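You operate a simulated robot arm through the tools that you are given. There is no shell and no other tool.

You run a simulated robot arm. Do the job below in one go: nothing can be reset, and whatever is moved stays where it is left.

## Task
Put the gold bangle in the upper box drawer and latch it.
Fine: Turn the box latch to free the drawer and back once it is shut. Leave the other bangle out. Where these are worked on the way, their far stop is far enough and under half their travel is too little: box latch, upper box drawer.

The check looks at the end state, three seconds after you hand in, the way a careful person would. Anything else that was tipped, shoved, dropped, spilled or broken makes it a failure.

## Robot
A 7-joint arm with a two-finger parallel gripper, fixed in place. Base frame: the origin is at the foot of the arm, x ahead of it, y to its left, z up; the work surface is at about z = 0.85. Readings come in m, rad, newtons and seconds.
Its first joint turns from -2.304 to 2.304 rad. Payload 3.91 kg.
The tool frame sits at the grasp point between the pads (the TCP): z along the fingers, y along the line on which they close. The tips reach 0.03 m beyond it. The gripper opens to 0.11 m. The fingers are 0.02 m wide and 0.01 m thick; the gripper's body (0.048 by 0.112 m) begins 0.055 m behind the TCP.
Orientation is that of the tool frame in the base frame, as [roll, pitch, yaw] about the fixed x, y, z axes, in that order (R = Rz(yaw) Ry(pitch) Rx(roll)). With the fingers straight down and closing along the base's y, the tool's x points along the base's -x, its y along +y and its z along -z.

## Interface
- The arm moves only by the tool drive_tool. Its argument "deltas" is a list of rows, each an object of numbers (a shift or turn left out is 0, a gripper value left out holds the last): "hand": the closure, from 0 (fully open) to 1 (shut); "x", "y", "z": the shift along the tool's x, y, z in m; "wx", "wy", "wz": the turn, a rotation vector about the tool's x, y, z in rad. In form: [{"hand": .., "x": .., "y": .., "z": .., "wx": .., "wy": .., "wz": ..}, ...]. A call has 1 to 20 rows; each row shifts and turns the commanded pose from where the row before left it, along the tool's axes as they then stand. Each row takes 0.2 s and may step no farther than 0.05 m and 0.15 rad from the row before; otherwise, or with a gripper value out of range, the whole call is refused. Where a pose cannot be reached the arm comes as near as it can. A force on the tool above 40 N (or 10 N above the force at the start of the call, whichever is more), or a blocked arm, ends the call early, and 0.2 s more pass. Each finger travels about 0.108 m/s and halts on what it meets, pressing with about 43 N; the grip force reading is that of the motor and also rises with nothing between the fingers. The clock runs only during rows and for 0.2 s after the last one: add rows that do not move to give the fingers time. It gives the time, the measured TCP pose, the force on the tool (base axes), the opening and the grip force at its end, in the units of the frame above (readings bear some noise), with the torque about the TCP (base axes, N m) and any sound that the robot's microphone picked up.
- Cameras (640 x 400 px; columns grow to the right, rows downward): "scene" is fixed at [0.2186, 0.649, 1.5839]; the picture's right is [-0.16, -0.99, 0.00], its down [-0.77, 0.12, -0.63] and it looks along [0.62, -0.10, -0.78] (base axes); focal length 321 px, centre (320, 200). "wrist" rides on the gripper at [0.072, 0.017, -0.103] in the tool frame; the picture's right is [-0.23, 0.97, 0.00], its down [-0.76, -0.18, -0.62] and it looks along [-0.61, -0.14, 0.78] (tool axes); focal length 222 px, centre (320, 200). There is no depth. A picture from a camera that has moved, and an enlarged one, comes with that camera's place and axes in the base frame and with its lens.
- snapshot(camera): a new picture of that camera. The clock stands still meanwhile.
- zoom(camera, box): a new picture of the part [left, top, right, bottom] of that camera's present view, enlarged. The clock stands still meanwhile.
- close_job(): hands the job in; it is judged then, once.

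Nothing tells you positions but the pictures and the camera data. Unless the task says otherwise, let go and move clear before handing in.

The tools are called after "Call:" as a command line: name --argument value ..., lists and objects as JSON in quotes. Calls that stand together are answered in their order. drive_tool: Moves the arm, as the interface text tells. Its arguments: {"type":"object","properties":{"deltas":{"type":"array","items":{"type":"object","properties":{"hand":{"type":"number"},"x":{"type":"number"},"y":{"type":"number"},"z":{"type":"number"},"wx":{"type":"number"},"wy":{"type":"number"},"wz":{"type":"number"}}}}},"required":["deltas"]} The other tools are called the same way: snapshot (camera) takes a picture; zoom (camera, box) takes an enlarged picture of a part of a camera's view; close_job () hands the job in.

At the start:

```text
t: 0.0
position: [0.6071, 0.4317, 1.2403]
tool_rot: [3.141, -0.001, -3.14]
ft_force: [0.3, -0.4, -0.1]
wrist_torque: [-0.03, 0.01, 0.01]
width: 0.1099
grip_force: 0.0
```

scene: 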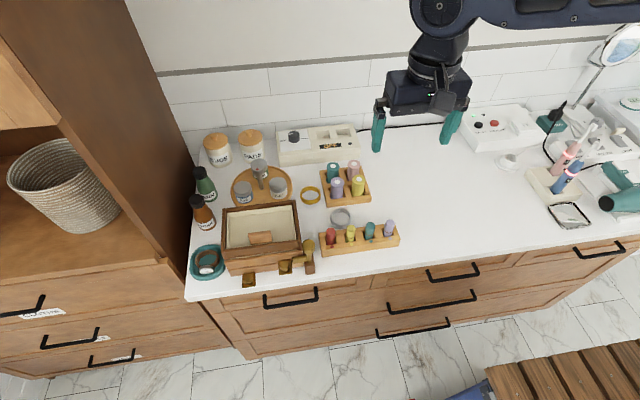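
wrist: 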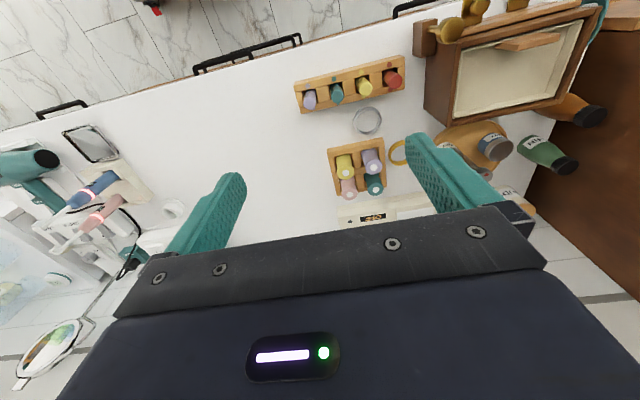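

I see a wooden box at the left of the counter, with gold fittings on its front, a gold bangle near the nail-polish racks and a silver bangle beside it. I'll zoom in to see the details.

Call:
zoom --camera "scene" --box '[180, 180, 340, 300]'

Call:
zoom --camera "scene" --box '[270, 140, 410, 260]'

Call:
zoom --camera "wrist" --box '[290, 0, 620, 210]'

```text
3.33 times, centred on (260, 240) of scene
camera zoom: at [0.2186, 0.649, 1.5839], right [-0.16, -0.99, 0.0], down [-0.77, 0.12, -0.63], along [0.62, -0.1, -0.78], focal length 1070 px, centre (520, 67)
```

zoom: 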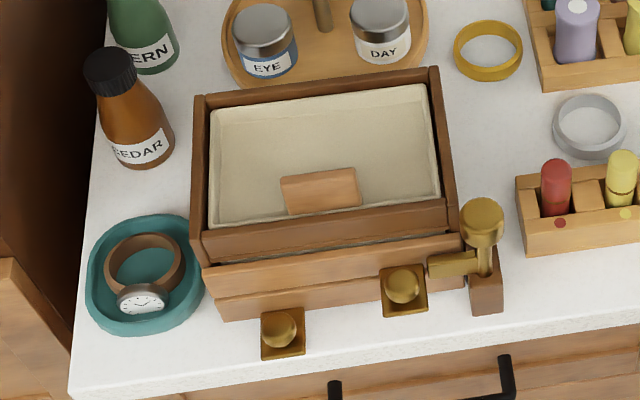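

```text
3.33 times, centred on (340, 200) of scene
camera zoom: at [0.2186, 0.649, 1.5839], right [-0.16, -0.99, 0.0], down [-0.77, 0.12, -0.63], along [0.62, -0.1, -0.78], focal length 1070 px, centre (253, 200)
```

zoom: 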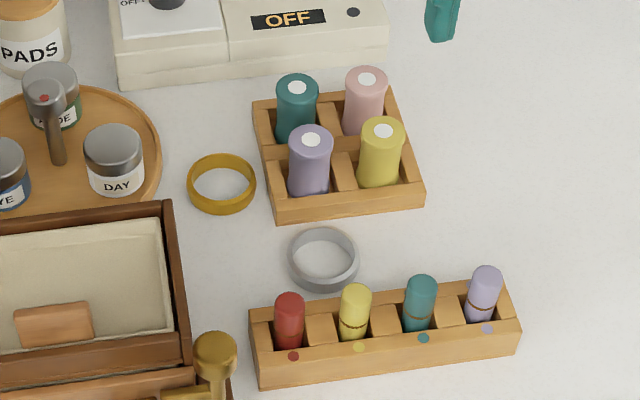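

```text
1.90 times, centred on (455, 105) of wrist
camera zoom: at [0.5357, 0.4488, 1.3424], right [0.23, 0.97, 0.0], down [0.76, -0.18, 0.62], along [0.61, -0.14, -0.78], focal length 423 px, centre (63, 381)
```

zoom: 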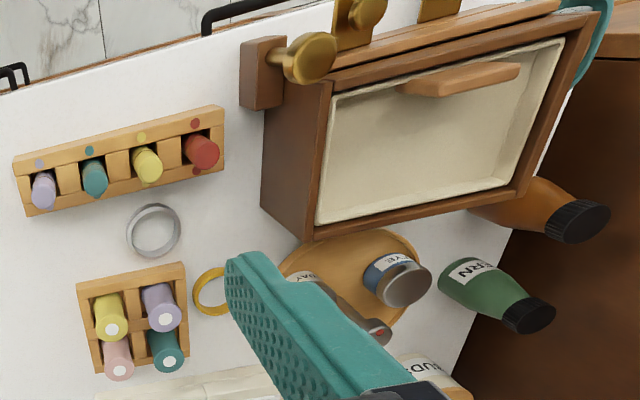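

The box's front faces the robot (-x), with two knobs (upper drawer's on the right, lower's on the left) and a brass latch on the right. I'll move the wrist camera in front of the box for a close look.

Call:
drive_tool --deltas '[{"x": 0.025, "y": 0.031, "z": 0.0125}, {"x": 0.025, "y": 0.031, "z": 0.0125}, {"x": 0.025, "y": 0.031, "z": 0.0125}, {"x": 0.025, "y": 0.031, "z": 0.0125}, {"x": 0.025, "y": 0.031, "z": 0.0125}, {"x": 0.025, "y": 0.031, "z": 0.0125}, {"x": 0.025, "y": 0.031, "z": 0.0125}, {"x": 0.025, "y": 0.031, "z": 0.0125}, {"wy": -0.125}, {"wy": -0.125}, {"wy": -0.125}, {"wy": -0.125}, {}]'

Call:
snapshot --camera "wrist"

Call:
snapshot --camera "scene"

```text
t: 2.8
position: [0.4079, 0.6789, 1.1401]
tool_rot: [3.141, 0.5, 3.14]
ft_force: [-0.1, 0.1, 0.3]
wrist_torque: [0.01, -0.03, 0.06]
width: 0.1101
grip_force: 0.0
```

```text
taken
camera wrist: at [0.2952, 0.6968, 1.1949], right [0.2, 0.97, 0.11], down [0.37, -0.18, 0.91], along [0.91, -0.14, -0.39], focal length 222 px, centre (320, 200)
```

wrist: 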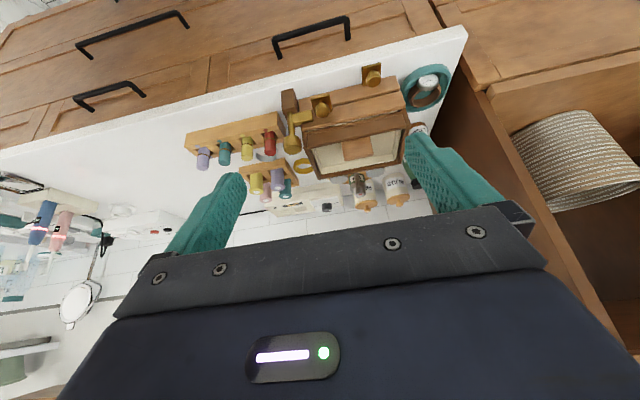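

```text
taken
```

scene: 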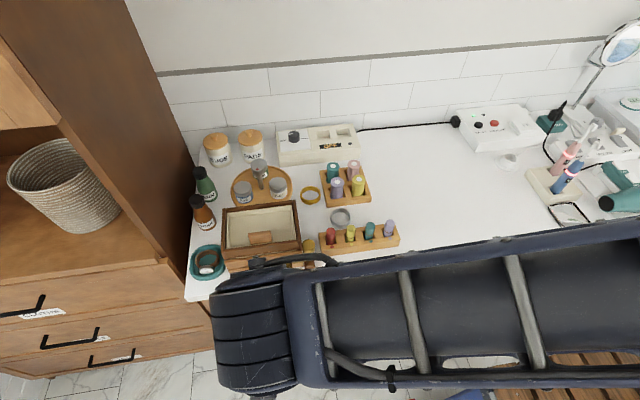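

Call:
zoom --camera "wrist" --box '[260, 50, 460, 190]'

```text
2.86 times, centred on (360, 120) of wrist
camera zoom: at [0.2952, 0.6968, 1.1949], right [0.2, 0.97, 0.11], down [0.37, -0.18, 0.91], along [0.91, -0.14, -0.39], focal length 635 px, centre (206, 429)
```

zoom: 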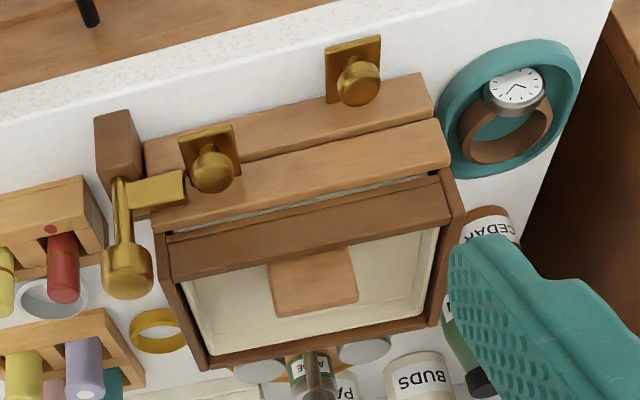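

The upper drawer carries the right-hand knob, and the latch arm lies across that drawer's front. I'll go lower for a more frontal look.

Call:
drive_tool --deltas '[{"x": 0.0102, "y": -0.0025, "z": 0.0343}, {"x": 0.0102, "y": -0.0025, "z": 0.0343}, {"x": 0.0102, "y": -0.0025, "z": 0.0343}, {"x": 0.0102, "y": -0.0025, "z": 0.0343}, {"wy": -0.1}, {"wy": -0.1}, {"wy": -0.1}, {"wy": -0.1}, {}]'

Call:
snapshot --camera "wrist"

```text
t: 4.8
position: [0.4382, 0.6696, 0.9997]
tool_rot: [-3.141, 0.899, 3.141]
ft_force: [-0.3, 0.8, 0.2]
wrist_torque: [0.0, 0.02, -0.01]
width: 0.11
grip_force: 0.0
```

```text
taken
camera wrist: at [0.3122, 0.6865, 1.0066], right [0.14, 0.97, 0.18], down [-0.02, -0.18, 0.98], along [0.99, -0.14, -0.01], focal length 222 px, centre (320, 200)
```

wrist: 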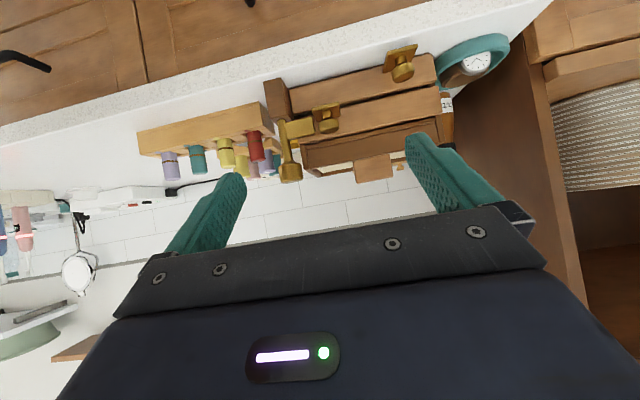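

Call:
zoom --camera "wrist" --box '[250, 30, 470, 200]'

Call:
zoom --camera "wrist" --box '[250, 60, 360, 190]'

```text
2.35 times, centred on (360, 115) of wrist
camera zoom: at [0.3122, 0.6865, 1.0066], right [0.14, 0.97, 0.18], down [-0.02, -0.18, 0.98], along [0.99, -0.14, -0.01], focal length 523 px, centre (226, 400)
```

zoom: 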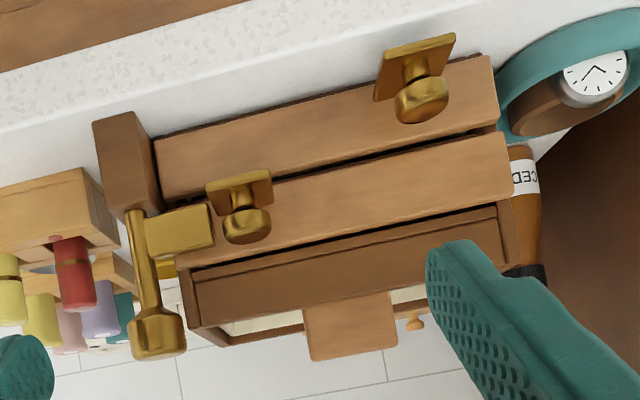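

```text
3.08 times, centred on (305, 125) of wrist
camera zoom: at [0.3122, 0.6865, 1.0066], right [0.14, 0.97, 0.18], down [-0.02, -0.18, 0.98], along [0.99, -0.14, -0.01], focal length 684 px, centre (366, 431)
```

zoom: 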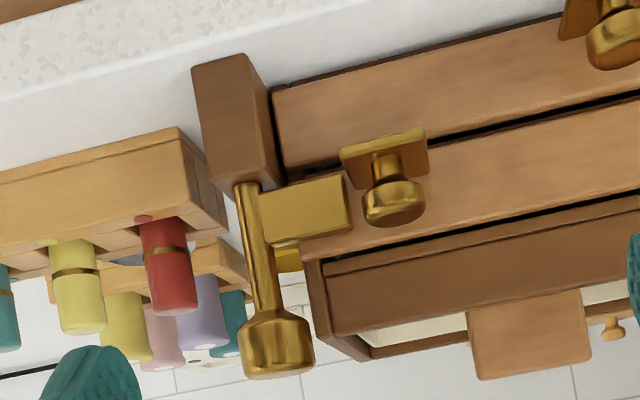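

The latch is a brass blade on a vertical spindle with a round knob on top, at roughly (0.591, 0.616, 0.964). The upper drawer's knob also stands upright, near (0.566, 0.674, 0.924). I'll level the tool and go above the latch knob to refine this.

Call:
drive_tool --deltas '[{"x": -0.0313, "z": -0.025}, {"x": -0.0313, "z": -0.025}, {"x": -0.0313, "z": -0.025}, {"wy": 0.15}, {"wy": 0.15}, {"wy": 0.15}, {"wy": 0.15}, {"wy": 0.15}, {"wy": 0.15}, {"x": -0.038, "y": -0.0135}, {"x": -0.038, "y": -0.0135}, {"x": -0.038, "y": -0.0135}, {"x": -0.038, "y": -0.0135}, {}, {}]'

Call:
snapshot --camera "wrist"

Call:
zoom --camera "wrist" --box '[200, 0, 520, 200]'

Call:
snapshot --camera "scene"

```text
t: 8.0
position: [0.5894, 0.6149, 1.1197]
tool_rot: [3.141, 0.001, -3.142]
ft_force: [-0.8, 0.3, -0.7]
wrist_torque: [0.0, 0.0, 0.02]
width: 0.1101
grip_force: 0.2
```

```text
taken
camera wrist: at [0.5173, 0.6323, 1.2223], right [0.23, 0.97, 0.0], down [0.76, -0.18, 0.62], along [0.61, -0.14, -0.78], focal length 222 px, centre (320, 200)
```

wrist: 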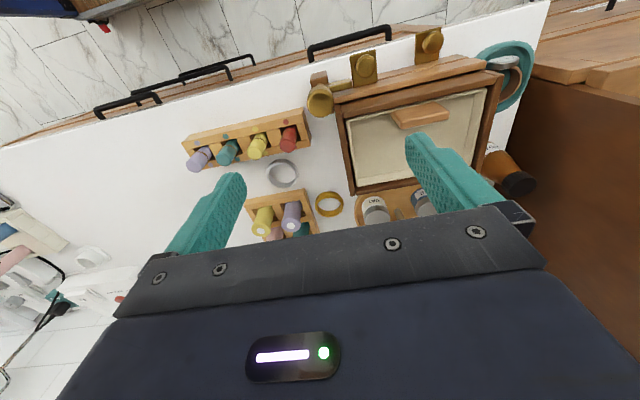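

```text
2.00 times, centred on (360, 100) of wrist
camera zoom: at [0.5173, 0.6323, 1.2223], right [0.23, 0.97, 0.0], down [0.76, -0.18, 0.62], along [0.61, -0.14, -0.78], focal length 444 px, centre (240, 400)
```

zoom: 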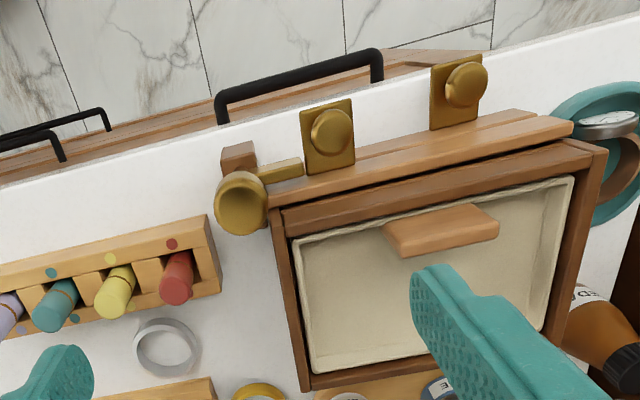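

```text
taken
```

scene: 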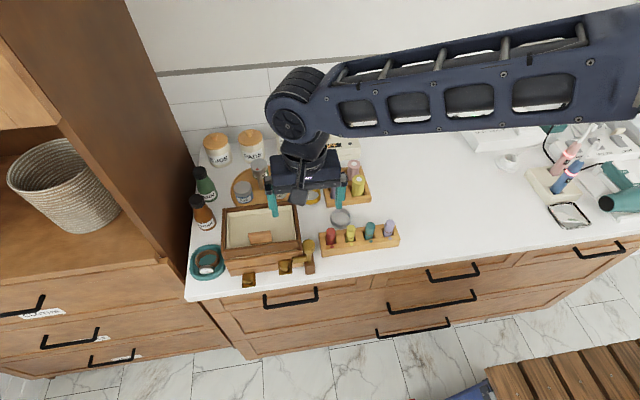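

Knob and latch are in line with my estimate. Before gripping I'll test in free air that the wrist can turn about 105° counter-clockwise (the direction the blade must swing).

Call:
drive_tool --deltas '[{"wz": -0.15}, {"wz": -0.15}, {"wz": -0.15}, {"wz": -0.15}, {"wz": -0.15}, {"wz": -0.15}, {"wz": -0.15}, {"wz": -0.15}, {"wz": -0.15}, {"wz": -0.15}, {"wz": -0.15}, {"wz": -0.15}, {"wz": -0.15}, {}]'

Call:
snapshot --camera "wrist"

```text
t: 11.0
position: [0.5896, 0.6157, 1.1191]
tool_rot: [3.141, 0.0, -1.189]
ft_force: [-0.4, 1.1, 0.2]
wrist_torque: [0.0, 0.05, 0.0]
width: 0.1098
grip_force: 0.0
```

```text
taken
camera wrist: at [0.601, 0.5425, 1.2225], right [-0.99, -0.15, 0.0], down [-0.12, 0.77, 0.62], along [-0.09, 0.62, -0.78], focal length 222 px, centre (320, 200)
```

wrist: 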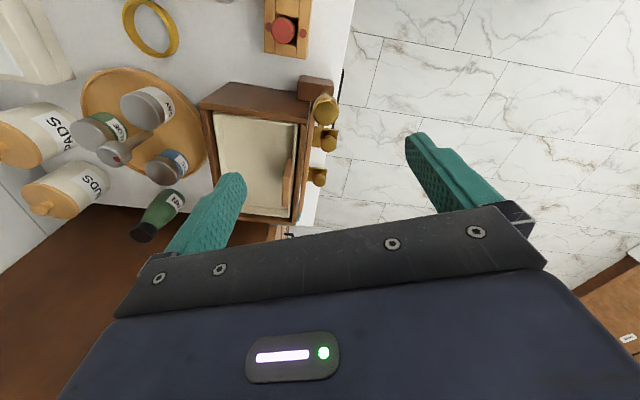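

The turn is within range. This side view also helps pin down the knob, so I'll zoom in.

Call:
zoom --camera "wrist" --box '[260, 60, 380, 200]'

```text
2.86 times, centred on (320, 130) of wrist
camera zoom: at [0.601, 0.5425, 1.2225], right [-0.99, -0.15, 0.0], down [-0.12, 0.77, 0.62], along [-0.09, 0.62, -0.78], focal length 635 px, centre (320, 400)
```

zoom: 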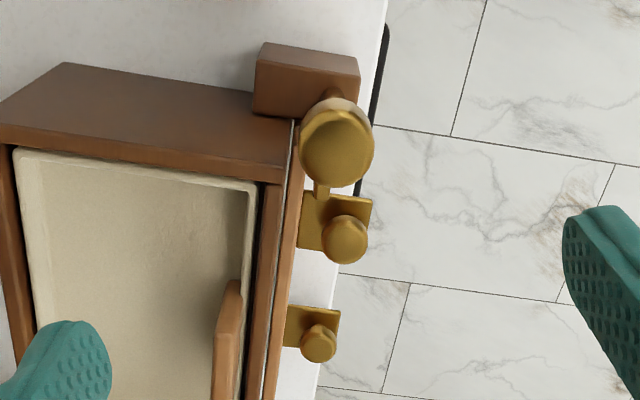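

Refined: latch knob axis ≈ (0.584, 0.617), top ≈ 0.976. I'll turn back, centre above it, half close, and descend.

Call:
drive_tool --deltas '[{"wz": 0.15, "hand": 0.4}, {"wz": 0.15}, {"wz": 0.15}, {"wz": 0.15}, {"wz": 0.15}, {"wz": 0.15}, {"wz": 0.15}, {"wz": 0.15}, {"wz": 0.15}, {"wz": 0.15}, {"wz": 0.15}, {"wz": 0.15}, {"wz": 0.15}, {"x": 0.0055, "y": 0.0015}, {"z": 0.03}, {"z": 0.03}, {}]'

Call:
snapshot --camera "wrist"

Call:
zoom --camera "wrist" --box '[200, 0, 460, 200]'

Call:
zoom --camera "scene" --box '[240, 160, 380, 290]'

```text
t: 14.6
position: [0.582, 0.6167, 1.06]
tool_rot: [-3.141, 0.001, -3.141]
ft_force: [0.8, 0.5, 0.6]
wrist_torque: [-0.02, -0.02, 0.0]
width: 0.066
grip_force: 0.0
```

```text
taken
camera wrist: at [0.5112, 0.6341, 1.1625], right [0.23, 0.97, 0.0], down [0.76, -0.18, 0.62], along [0.61, -0.14, -0.78], focal length 222 px, centre (320, 200)
```

wrist: 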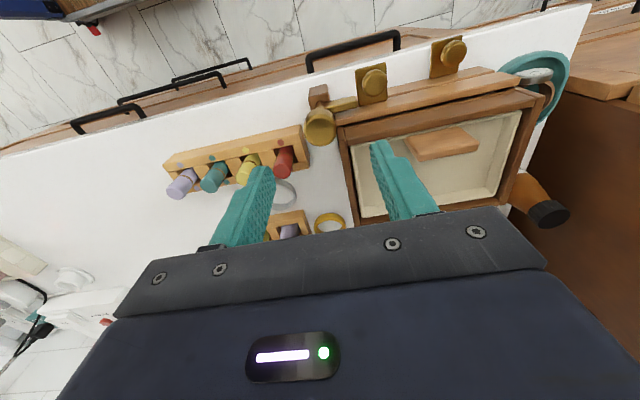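

```text
2.00 times, centred on (330, 100) of wrist
camera zoom: at [0.5112, 0.6341, 1.1625], right [0.23, 0.97, 0.0], down [0.76, -0.18, 0.62], along [0.61, -0.14, -0.78], focal length 444 px, centre (300, 400)
```

zoom: 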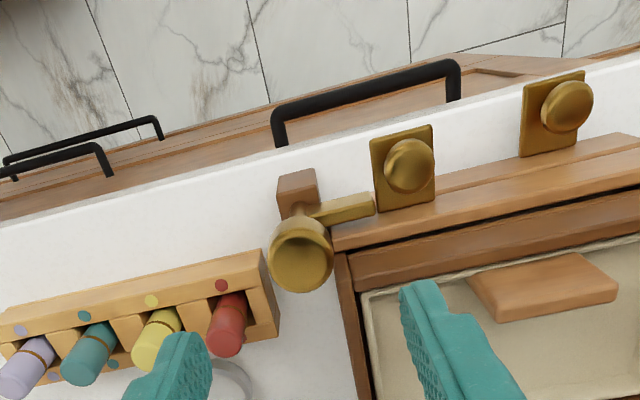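

```text
3.08 times, centred on (310, 225) of scene
camera zoom: at [0.2186, 0.649, 1.5839], right [-0.16, -0.99, 0.0], down [-0.77, 0.12, -0.63], along [0.62, -0.1, -0.78], focal length 988 px, centre (351, 123)
```

zoom: 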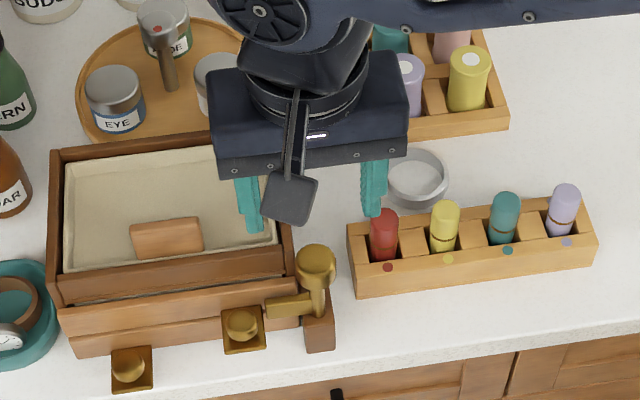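

The TCP is centred on the latch knob within a couple of millimetres. Descending so the tips straddle the knob's head, then closing.

Call:
drive_tool --deltas '[{"z": 0.025}, {"z": 0.025}, {"z": 0.022}, {}]'

Call:
zoom --camera "wrist" --box '[200, 0, 460, 200]'

Call:
zoom --camera "scene" --box '[240, 160, 380, 290]'

```text
t: 15.6
position: [0.5841, 0.6176, 0.9882]
tool_rot: [-3.141, -0.001, -3.141]
ft_force: [-0.8, -0.1, 0.3]
wrist_torque: [0.0, -0.01, -0.03]
width: 0.0661
grip_force: 0.0
```

```text
2.00 times, centred on (330, 100) of wrist
camera zoom: at [0.512, 0.6346, 1.0904], right [0.23, 0.97, 0.0], down [0.76, -0.18, 0.62], along [0.61, -0.14, -0.78], focal length 444 px, centre (300, 400)
```

zoom: 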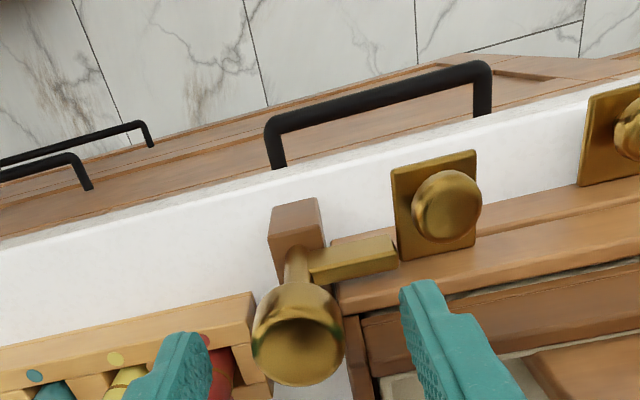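

```text
3.08 times, centred on (310, 225) of scene
camera zoom: at [0.2186, 0.649, 1.5839], right [-0.16, -0.99, 0.0], down [-0.77, 0.12, -0.63], along [0.62, -0.1, -0.78], focal length 988 px, centre (351, 123)
```

zoom: 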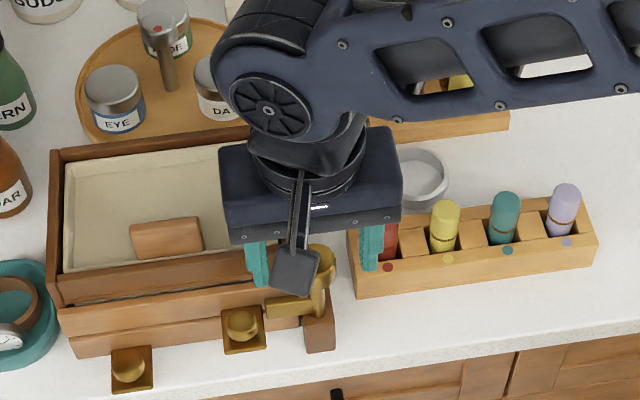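

Call:
drive_tool --deltas '[{"x": 0.002, "z": 0.003}, {"hand": 0.8}, {"hand": 0.8}, {"hand": 0.8}]'

Call:
zoom --camera "wrist" --box '[200, 0, 460, 200]'

```text
t: 16.6
position: [0.5824, 0.617, 0.9848]
tool_rot: [-3.141, 0.0, 3.14]
ft_force: [0.2, -2.8, 0.0]
wrist_torque: [0.45, -0.1, 0.0]
width: 0.0298
grip_force: 44.8
```

```text
2.00 times, centred on (330, 100) of wrist
camera zoom: at [0.5097, 0.6343, 1.0876], right [0.23, 0.97, 0.0], down [0.76, -0.18, 0.62], along [0.61, -0.14, -0.78], focal length 444 px, centre (300, 400)
```

zoom: 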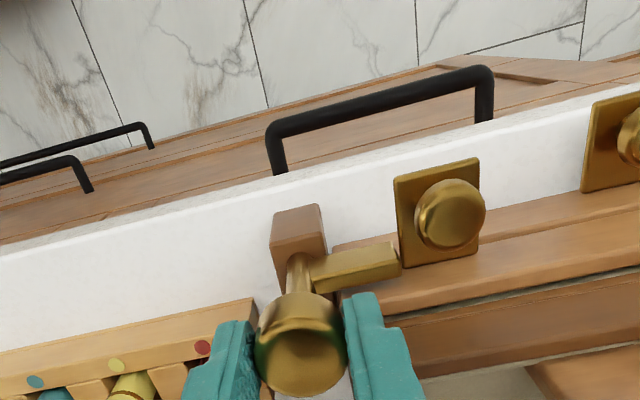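

The knob is held. I'll turn a little counter-clockwise (blade swinging out toward the front) and check it follows.

Call:
drive_tool --deltas '[{"wz": -0.1}, {"wz": -0.1}, {"wz": -0.1}, {"wz": -0.1}]'

Call:
snapshot --camera "wrist"

Call:
zoom --camera "scene" --box '[240, 200, 340, 290]'

```text
t: 17.6
position: [0.5809, 0.6169, 0.9846]
tool_rot: [-3.141, 0.0, -2.74]
ft_force: [-1.9, -10.2, -1.4]
wrist_torque: [0.49, -0.23, -0.03]
width: 0.0295
grip_force: 45.3
```

```text
taken
camera wrist: at [0.509, 0.6042, 1.0876], right [-0.17, 0.99, 0.0], down [0.77, 0.13, 0.62], along [0.61, 0.11, -0.78], focal length 222 px, centre (320, 200)
```

wrist: 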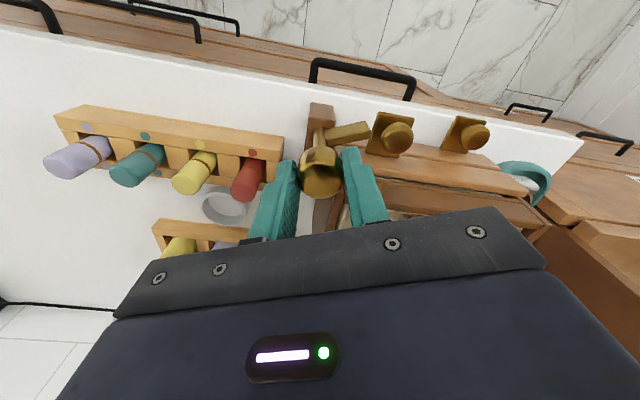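

```text
4.44 times, centred on (290, 245) of scene
camera zoom: at [0.2186, 0.649, 1.5839], right [-0.16, -0.99, 0.0], down [-0.77, 0.12, -0.63], along [0.62, -0.1, -0.78], focal length 1427 px, centre (453, 0)
```

zoom: 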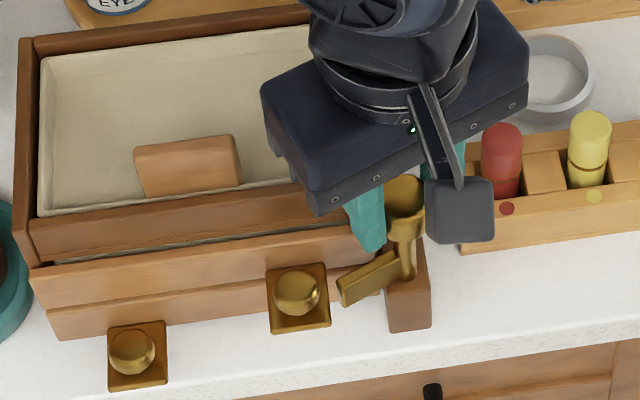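

The blade swings out with the knob. Continuing the turn with a small sideways relief.

Call:
drive_tool --deltas '[{"wz": -0.1, "y": -0.001, "x": 0.0004}, {"wz": -0.1}, {"wz": -0.1}, {"wz": -0.1}]'

Call:
drive_tool --deltas '[{"wz": -0.1}, {"wz": -0.1}, {"wz": -0.1}]'

Call:
zoom --camera "scene" --box '[240, 200, 340, 290]'

```text
t: 18.6
position: [0.5833, 0.6166, 0.9842]
tool_rot: [-3.142, 0.0, -2.34]
ft_force: [8.0, 2.3, -2.0]
wrist_torque: [0.95, -0.26, -0.04]
width: 0.0299
grip_force: 44.8
```

```text
t: 19.4
position: [0.582, 0.6156, 0.9839]
tool_rot: [3.141, 0.001, -2.041]
ft_force: [14.9, 5.9, 0.8]
wrist_torque: [-0.19, 0.49, -0.04]
width: 0.0298
grip_force: 45.7
```

```text
4.44 times, centred on (290, 245) of scene
camera zoom: at [0.2186, 0.649, 1.5839], right [-0.16, -0.99, 0.0], down [-0.77, 0.12, -0.63], along [0.62, -0.1, -0.78], focal length 1427 px, centre (453, 0)
```

zoom: 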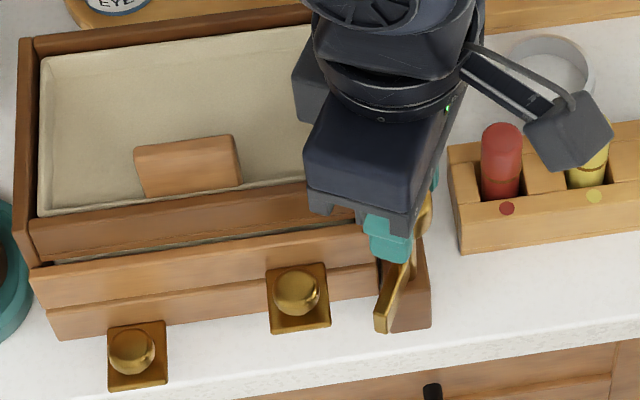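

Turned about 63°, no stop felt yet. Relieving the side force and continuing.

Call:
drive_tool --deltas '[{"wz": -0.1, "x": -0.0011, "y": -0.0011}, {"wz": -0.1}, {"wz": -0.1}, {"wz": -0.1}, {"wz": -0.07}]'

Call:
zoom --camera "scene" --box '[240, 200, 340, 290]'

Call:
snapshot --camera "wrist"

```text
t: 20.6
position: [0.5832, 0.6147, 0.9855]
tool_rot: [-3.14, -0.002, -1.568]
ft_force: [-4.6, -13.5, -0.6]
wrist_torque: [-0.08, -0.37, -0.07]
width: 0.0295
grip_force: 44.8
```

```text
4.44 times, centred on (290, 245) of scene
camera zoom: at [0.2186, 0.649, 1.5839], right [-0.16, -0.99, 0.0], down [-0.77, 0.12, -0.63], along [0.62, -0.1, -0.78], focal length 1427 px, centre (453, 0)
```

zoom: 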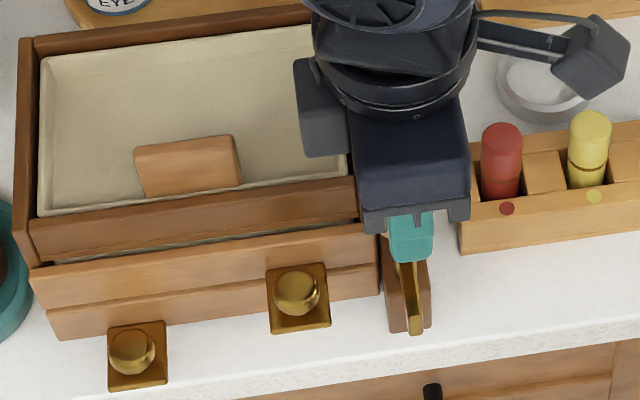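

```text
taken
camera wrist: at [0.5666, 0.5438, 1.0877], right [-0.97, 0.23, 0.0], down [0.18, 0.76, 0.62], along [0.14, 0.61, -0.78], focal length 222 px, centre (320, 200)
```

wrist: 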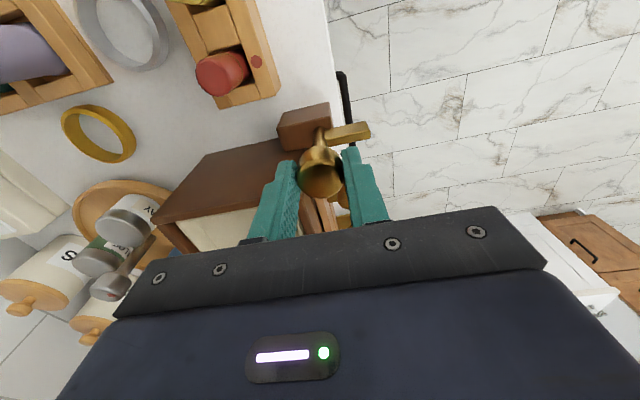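

The blade now points straight to the front (about 90°). I'll go on gently to see whether there is a far stop.

Call:
drive_tool --deltas '[{"wz": -0.08, "x": 0.0012}, {"wz": -0.08}, {"wz": -0.08}, {}]'

Call:
zoom --camera "scene" --box '[240, 200, 340, 290]'

```text
t: 21.6
position: [0.5833, 0.6143, 0.9847]
tool_rot: [3.141, 0.001, -1.332]
ft_force: [3.2, 0.3, -0.5]
wrist_torque: [0.1, 0.02, -0.03]
width: 0.029
grip_force: 44.7
```

```text
4.44 times, centred on (290, 245) of scene
camera zoom: at [0.2186, 0.649, 1.5839], right [-0.16, -0.99, 0.0], down [-0.77, 0.12, -0.63], along [0.62, -0.1, -0.78], focal length 1427 px, centre (453, 0)
```

zoom: 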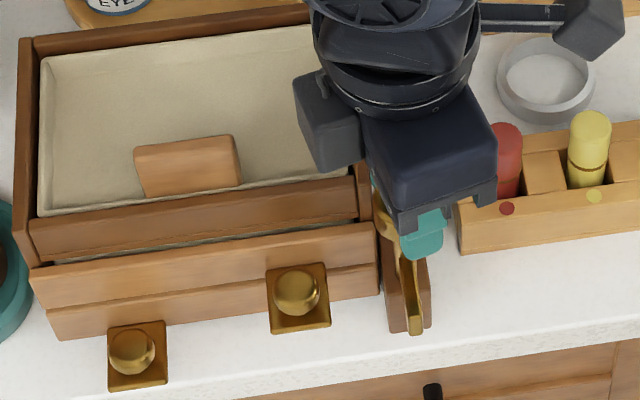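

The blade stayed at the 90° far stop while the fingers slipped round, so the latch is fully turned. I'll open slightly, lift clear, and turn back.

Call:
drive_tool --deltas '[{"hand": 0.64}, {"hand": 0.64}, {"z": -0.02}, {"z": -0.04}, {"z": -0.04}, {"wz": 0.15}, {"wz": 0.15}, {"wz": 0.15}, {"wz": 0.15}, {"wz": 0.15}, {"wz": 0.15}, {"wz": 0.15}, {"wz": 0.15}, {"wz": 0.15}, {"wz": 0.15}, {"wz": 0.15}, {"wz": 0.15}, {"wz": 0.01}, {}]'

Call:
zoom --camera "wrist" --box '[200, 0, 460, 200]'

Call:
zoom --camera "scene" --box '[180, 180, 340, 300]'

```text
t: 25.6
position: [0.5841, 0.6148, 1.083]
tool_rot: [3.141, 0.001, -3.141]
ft_force: [-0.2, 0.6, 0.0]
wrist_torque: [0.01, 0.03, 0.0]
width: 0.0397
grip_force: 0.0
```

```text
2.00 times, centred on (330, 100) of wrist
camera zoom: at [0.5113, 0.6325, 1.1877], right [0.23, 0.97, 0.0], down [0.76, -0.18, 0.62], along [0.61, -0.14, -0.78], focal length 444 px, centre (300, 400)
```

zoom: 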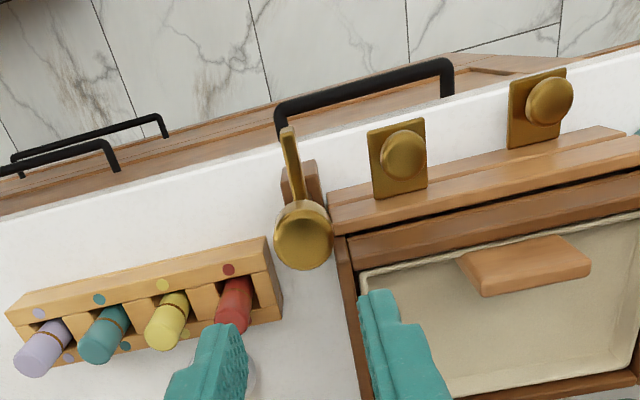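

```text
3.33 times, centred on (260, 240) of scene
camera zoom: at [0.2186, 0.649, 1.5839], right [-0.16, -0.99, 0.0], down [-0.77, 0.12, -0.63], along [0.62, -0.1, -0.78], focal length 1070 px, centre (520, 67)
```

zoom: 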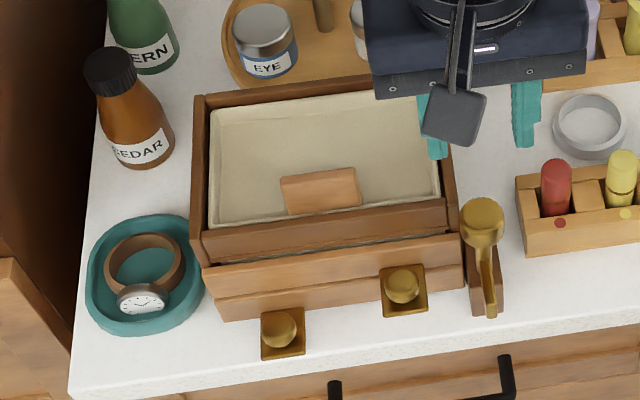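

The latch blade is swung clear. Next I'll position above the upper drawer's knob at about (0.568, 0.6745).

Call:
drive_tool --deltas '[{"hand": 0.62, "x": 0.008, "y": 0.03}, {"x": 0.008, "y": 0.0297}, {"z": 0.03}, {"z": 0.03}, {"z": 0.02}, {}]'

Call:
zoom --camera "wrist" --box '[200, 0, 460, 200]'

Call:
zoom --camera "scene" --box '[180, 180, 340, 300]'

```text
t: 27.0
position: [0.5669, 0.6762, 1.0056]
tool_rot: [-3.141, 0.001, -3.139]
ft_force: [0.0, 0.3, -0.1]
wrist_torque: [0.04, 0.03, -0.02]
width: 0.0419
grip_force: 0.1
```

```text
2.00 times, centred on (330, 100) of wrist
camera zoom: at [0.4949, 0.6926, 1.1077], right [0.23, 0.97, 0.0], down [0.76, -0.18, 0.62], along [0.61, -0.14, -0.78], focal length 444 px, centre (300, 400)
```

zoom: 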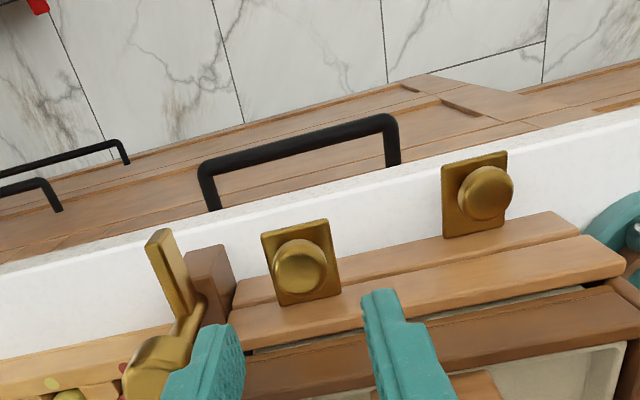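

```text
3.33 times, centred on (260, 240) of scene
camera zoom: at [0.2186, 0.649, 1.5839], right [-0.16, -0.99, 0.0], down [-0.77, 0.12, -0.63], along [0.62, -0.1, -0.78], focal length 1070 px, centre (520, 67)
```

zoom: 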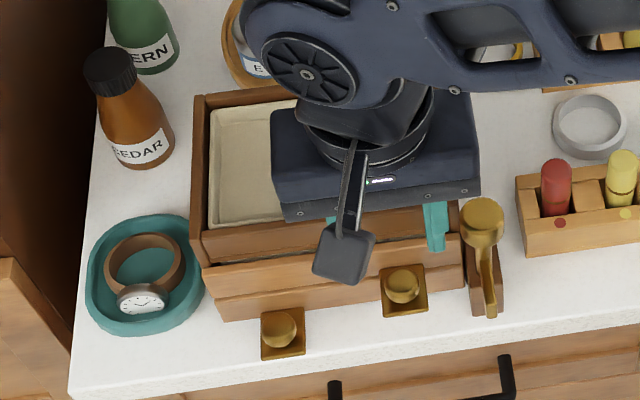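

TCP is right over the drawer knob. Descending so the tips are beside the knob, above its plate.

Call:
drive_tool --deltas '[{"z": 0.025}, {"z": 0.022}, {"z": 0.012}, {}]'

Call:
zoom --camera "wrist" --box '[200, 0, 460, 200]'

```text
t: 28.0
position: [0.5684, 0.6741, 0.9459]
tool_rot: [3.141, -0.001, 3.141]
ft_force: [0.2, -0.5, -0.1]
wrist_torque: [0.0, -0.03, -0.01]
width: 0.0418
grip_force: 0.1
```

```text
2.00 times, centred on (330, 100) of wrist
camera zoom: at [0.4955, 0.6925, 1.0486], right [0.23, 0.97, 0.0], down [0.76, -0.18, 0.62], along [0.61, -0.14, -0.78], focal length 444 px, centre (300, 400)
```

zoom: 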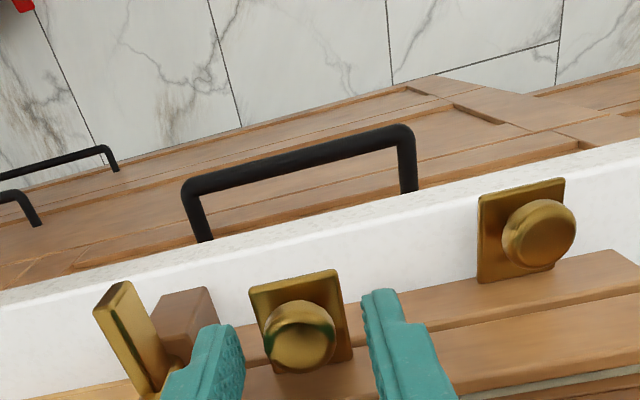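

Call:
drive_tool --deltas '[{"z": 0.003, "y": 0.001}, {"hand": 0.9}, {"hand": 0.9}, {"hand": 0.9}]'

Call:
drive_tool --deltas '[{"x": 0.008}, {"x": 0.008}, {"x": 0.008}, {}]'

Call:
zoom --camera "scene" --box '[180, 180, 340, 300]'

Call:
snapshot --camera "wrist"

```text
t: 29.0
position: [0.5663, 0.6748, 0.9428]
tool_rot: [-3.138, 0.0, -3.141]
ft_force: [-4.2, -17.3, 1.7]
wrist_torque: [-0.42, 0.15, -0.01]
width: 0.0232
grip_force: 44.8
```

```text
t: 30.0
position: [0.5436, 0.675, 0.9423]
tool_rot: [3.14, -0.001, -3.14]
ft_force: [-0.8, -24.4, 1.2]
wrist_torque: [-0.59, -0.46, -0.02]
width: 0.0233
grip_force: 45.2
```

```text
3.33 times, centred on (260, 240) of scene
camera zoom: at [0.2186, 0.649, 1.5839], right [-0.16, -0.99, 0.0], down [-0.77, 0.12, -0.63], along [0.62, -0.1, -0.78], focal length 1070 px, centre (520, 67)
```

zoom: 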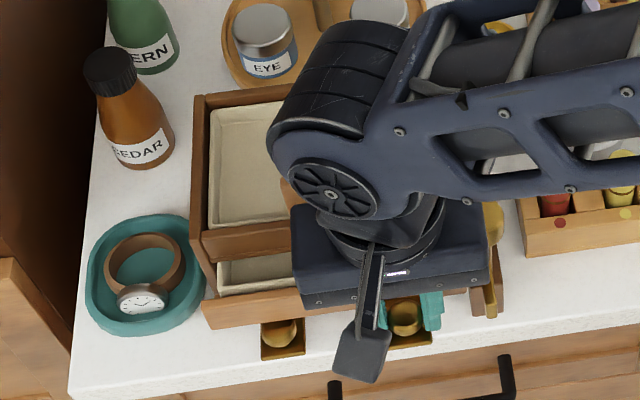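

```text
taken
camera wrist: at [0.4713, 0.6924, 1.0457], right [0.23, 0.97, 0.0], down [0.76, -0.18, 0.62], along [0.61, -0.14, -0.78], focal length 222 px, centre (320, 200)
```

wrist: 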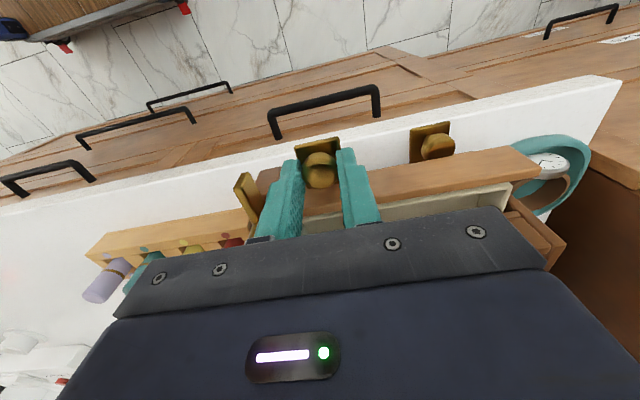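

The drawer slides with the knob. I'll relieve the side force and keep pulling toward the far stop.

Call:
drive_tool --deltas '[{"x": 0.01, "y": -0.0015}, {"x": 0.01, "y": -0.001}, {"x": 0.01}, {"x": 0.01}, {}]'

Call:
zoom --camera "scene" --box '[180, 180, 340, 320]'

```text
t: 31.2
position: [0.5019, 0.675, 0.9437]
tool_rot: [3.139, -0.001, -3.139]
ft_force: [-0.8, 32.9, -3.8]
wrist_torque: [0.8, 0.06, 0.1]
width: 0.0232
grip_force: 45.1
```

```text
2.86 times, centred on (260, 250) of scene
camera zoom: at [0.2186, 0.649, 1.5839], right [-0.16, -0.99, 0.0], down [-0.77, 0.12, -0.63], along [0.62, -0.1, -0.78], focal length 918 px, centre (491, 57)
```

zoom: 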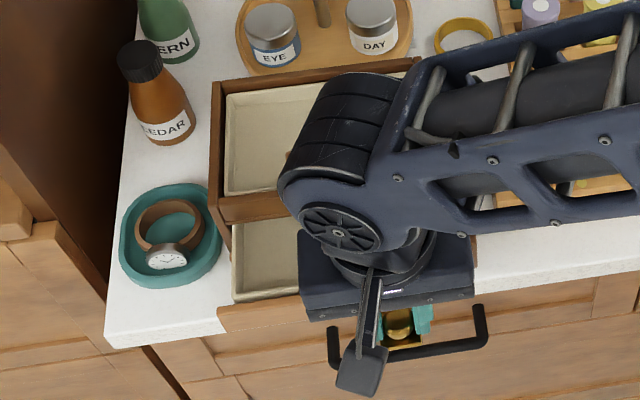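

Call:
drive_tool --deltas '[{"y": 0.0014}, {"x": 0.01}, {"x": 0.01}, {"x": 0.01}, {}]'

Call:
zoom --camera "scene" --box '[180, 180, 340, 320]'

```text
t: 32.4
position: [0.4729, 0.6754, 0.9421]
tool_rot: [3.141, 0.002, 3.141]
ft_force: [1.1, 21.4, 12.1]
wrist_torque: [0.47, -0.01, 0.01]
width: 0.0234
grip_force: 44.9
```

```text
2.86 times, centred on (260, 250) of scene
camera zoom: at [0.2186, 0.649, 1.5839], right [-0.16, -0.99, 0.0], down [-0.77, 0.12, -0.63], along [0.62, -0.1, -0.78], focal length 918 px, centre (491, 57)
```

zoom: 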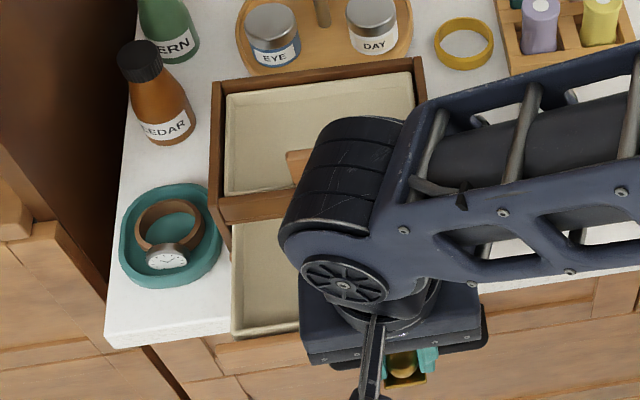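

Call:
drive_tool --deltas '[{"y": 0.001, "z": -0.0003}, {"x": 0.006}, {"x": 0.006}, {}]'

Call:
zoom --camera "scene" --box '[180, 180, 340, 320]'

```text
t: 33.4
position: [0.4621, 0.6752, 0.9436]
tool_rot: [3.141, 0.001, -3.141]
ft_force: [11.6, 1.2, 7.9]
wrist_torque: [-0.03, -0.38, -0.1]
width: 0.0232
grip_force: 44.4
```

```text
2.86 times, centred on (260, 250) of scene
camera zoom: at [0.2186, 0.649, 1.5839], right [-0.16, -0.99, 0.0], down [-0.77, 0.12, -0.63], along [0.62, -0.1, -0.78], focal length 918 px, centre (491, 57)
```

zoom: 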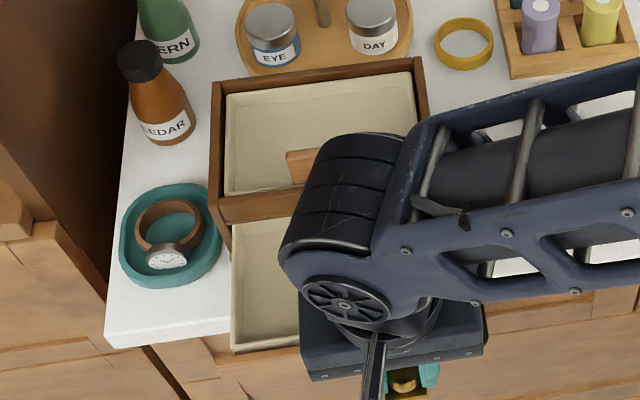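

Call:
drive_tool --deltas '[{"x": 0.002}, {"x": 0.002}, {}]'

```text
t: 34.2
position: [0.4598, 0.6746, 0.9425]
tool_rot: [3.141, 0.003, 3.141]
ft_force: [35.5, -0.2, 4.3]
wrist_torque: [0.03, -0.86, 0.01]
width: 0.0234
grip_force: 44.6
```

That's the far stop (about 0.105 m of travel). I'll ease off, release the knob, and lift up to look inside.

Call:
drive_tool --deltas '[{"x": -0.0015}, {"hand": 0.6}, {"hand": 0.6}, {"z": -0.03}, {"z": -0.05}, {"z": -0.05}, {"z": -0.05}, {}]'

Call:
snapshot --camera "wrist"

Call:
snapshot --camera "scene"

```text
t: 36.0
position: [0.4594, 0.6736, 1.1231]
tool_rot: [3.141, -0.001, 3.141]
ft_force: [-0.6, 1.1, 0.0]
wrist_torque: [0.0, 0.01, 0.0]
width: 0.0441
grip_force: 0.1
```

```text
taken
camera wrist: at [0.3867, 0.6916, 1.2259], right [0.23, 0.97, 0.0], down [0.76, -0.18, 0.62], along [0.61, -0.14, -0.78], focal length 222 px, centre (320, 200)
```

wrist: 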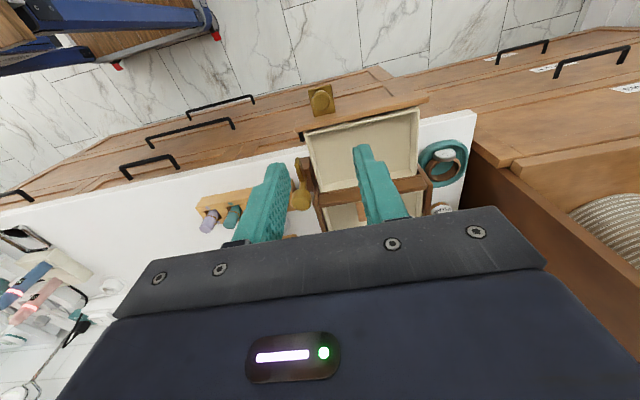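

```text
taken
```

scene: 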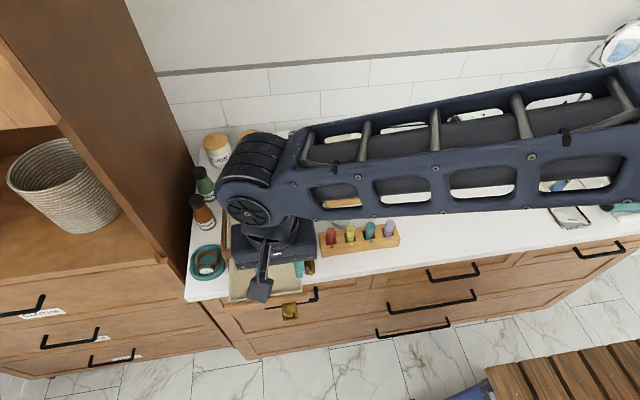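

The drawer is fully open with a cream-lined, empty interior, and the box hasn't moved. Now I'll go look at the gold bangle up close.

Call:
drive_tool --deltas '[{"x": -0.04, "y": -0.012, "hand": 0.6}, {"x": -0.04, "y": -0.012}, {"x": -0.04, "y": -0.012}, {"x": -0.04, "y": -0.012}, {"x": -0.04, "y": -0.012}, {"x": -0.04, "y": -0.012}, {}]'

Call:
snapshot --camera "wrist"

Call:
snapshot --camera "scene"

```text
t: 37.6
position: [0.6992, 0.603, 1.1232]
tool_rot: [-3.141, 0.0, -3.141]
ft_force: [-0.2, 0.2, 0.5]
wrist_torque: [0.02, -0.04, 0.02]
width: 0.0438
grip_force: 0.0
```

```text
taken
camera wrist: at [0.6263, 0.6208, 1.225], right [0.23, 0.97, 0.0], down [0.76, -0.18, 0.62], along [0.61, -0.14, -0.78], focal length 222 px, centre (320, 200)
```

wrist: 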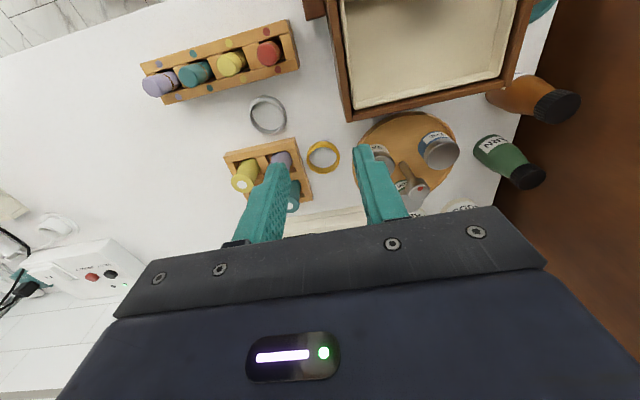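

```text
taken
```

scene: 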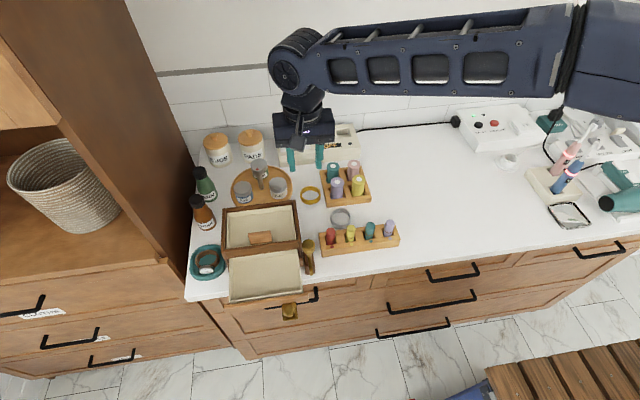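

Call:
zoom --camera "wrist" --box '[220, 80, 400, 210]'

Call:
zoom --camera "scene" --box '[220, 140, 400, 320]'

Call:
zoom --camera "scene" --box '[270, 140, 390, 240]'

```text
3.08 times, centred on (310, 145) of wrist
camera zoom: at [0.6263, 0.6208, 1.225], right [0.23, 0.97, 0.0], down [0.76, -0.18, 0.62], along [0.61, -0.14, -0.78], focal length 684 px, centre (351, 369)
```

zoom: 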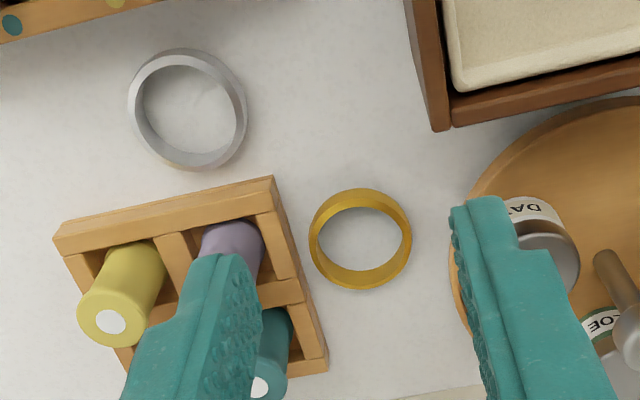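

```text
2.22 times, centred on (310, 230) of scene
camera zoom: at [0.2186, 0.649, 1.5839], right [-0.16, -0.99, 0.0], down [-0.77, 0.12, -0.63], along [0.62, -0.1, -0.78], focal length 714 px, centre (342, 133)
```

zoom: 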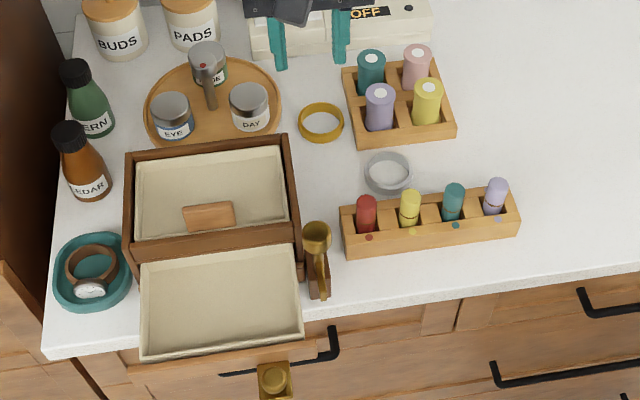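

```text
4.00 times, centred on (330, 190) of scene
camera zoom: at [0.2186, 0.649, 1.5839], right [-0.16, -0.99, 0.0], down [-0.77, 0.12, -0.63], along [0.62, -0.1, -0.78], focal length 1284 px, centre (280, 240)
```

zoom: 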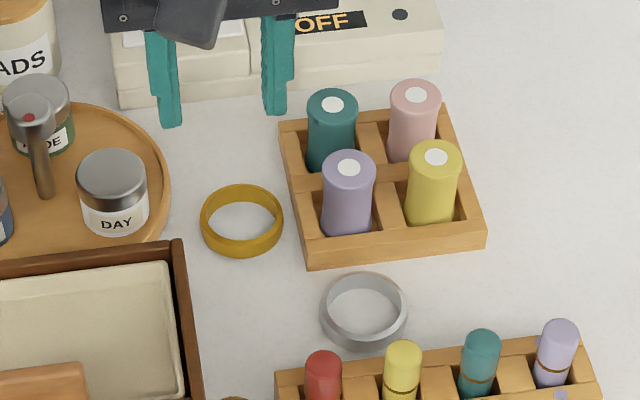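

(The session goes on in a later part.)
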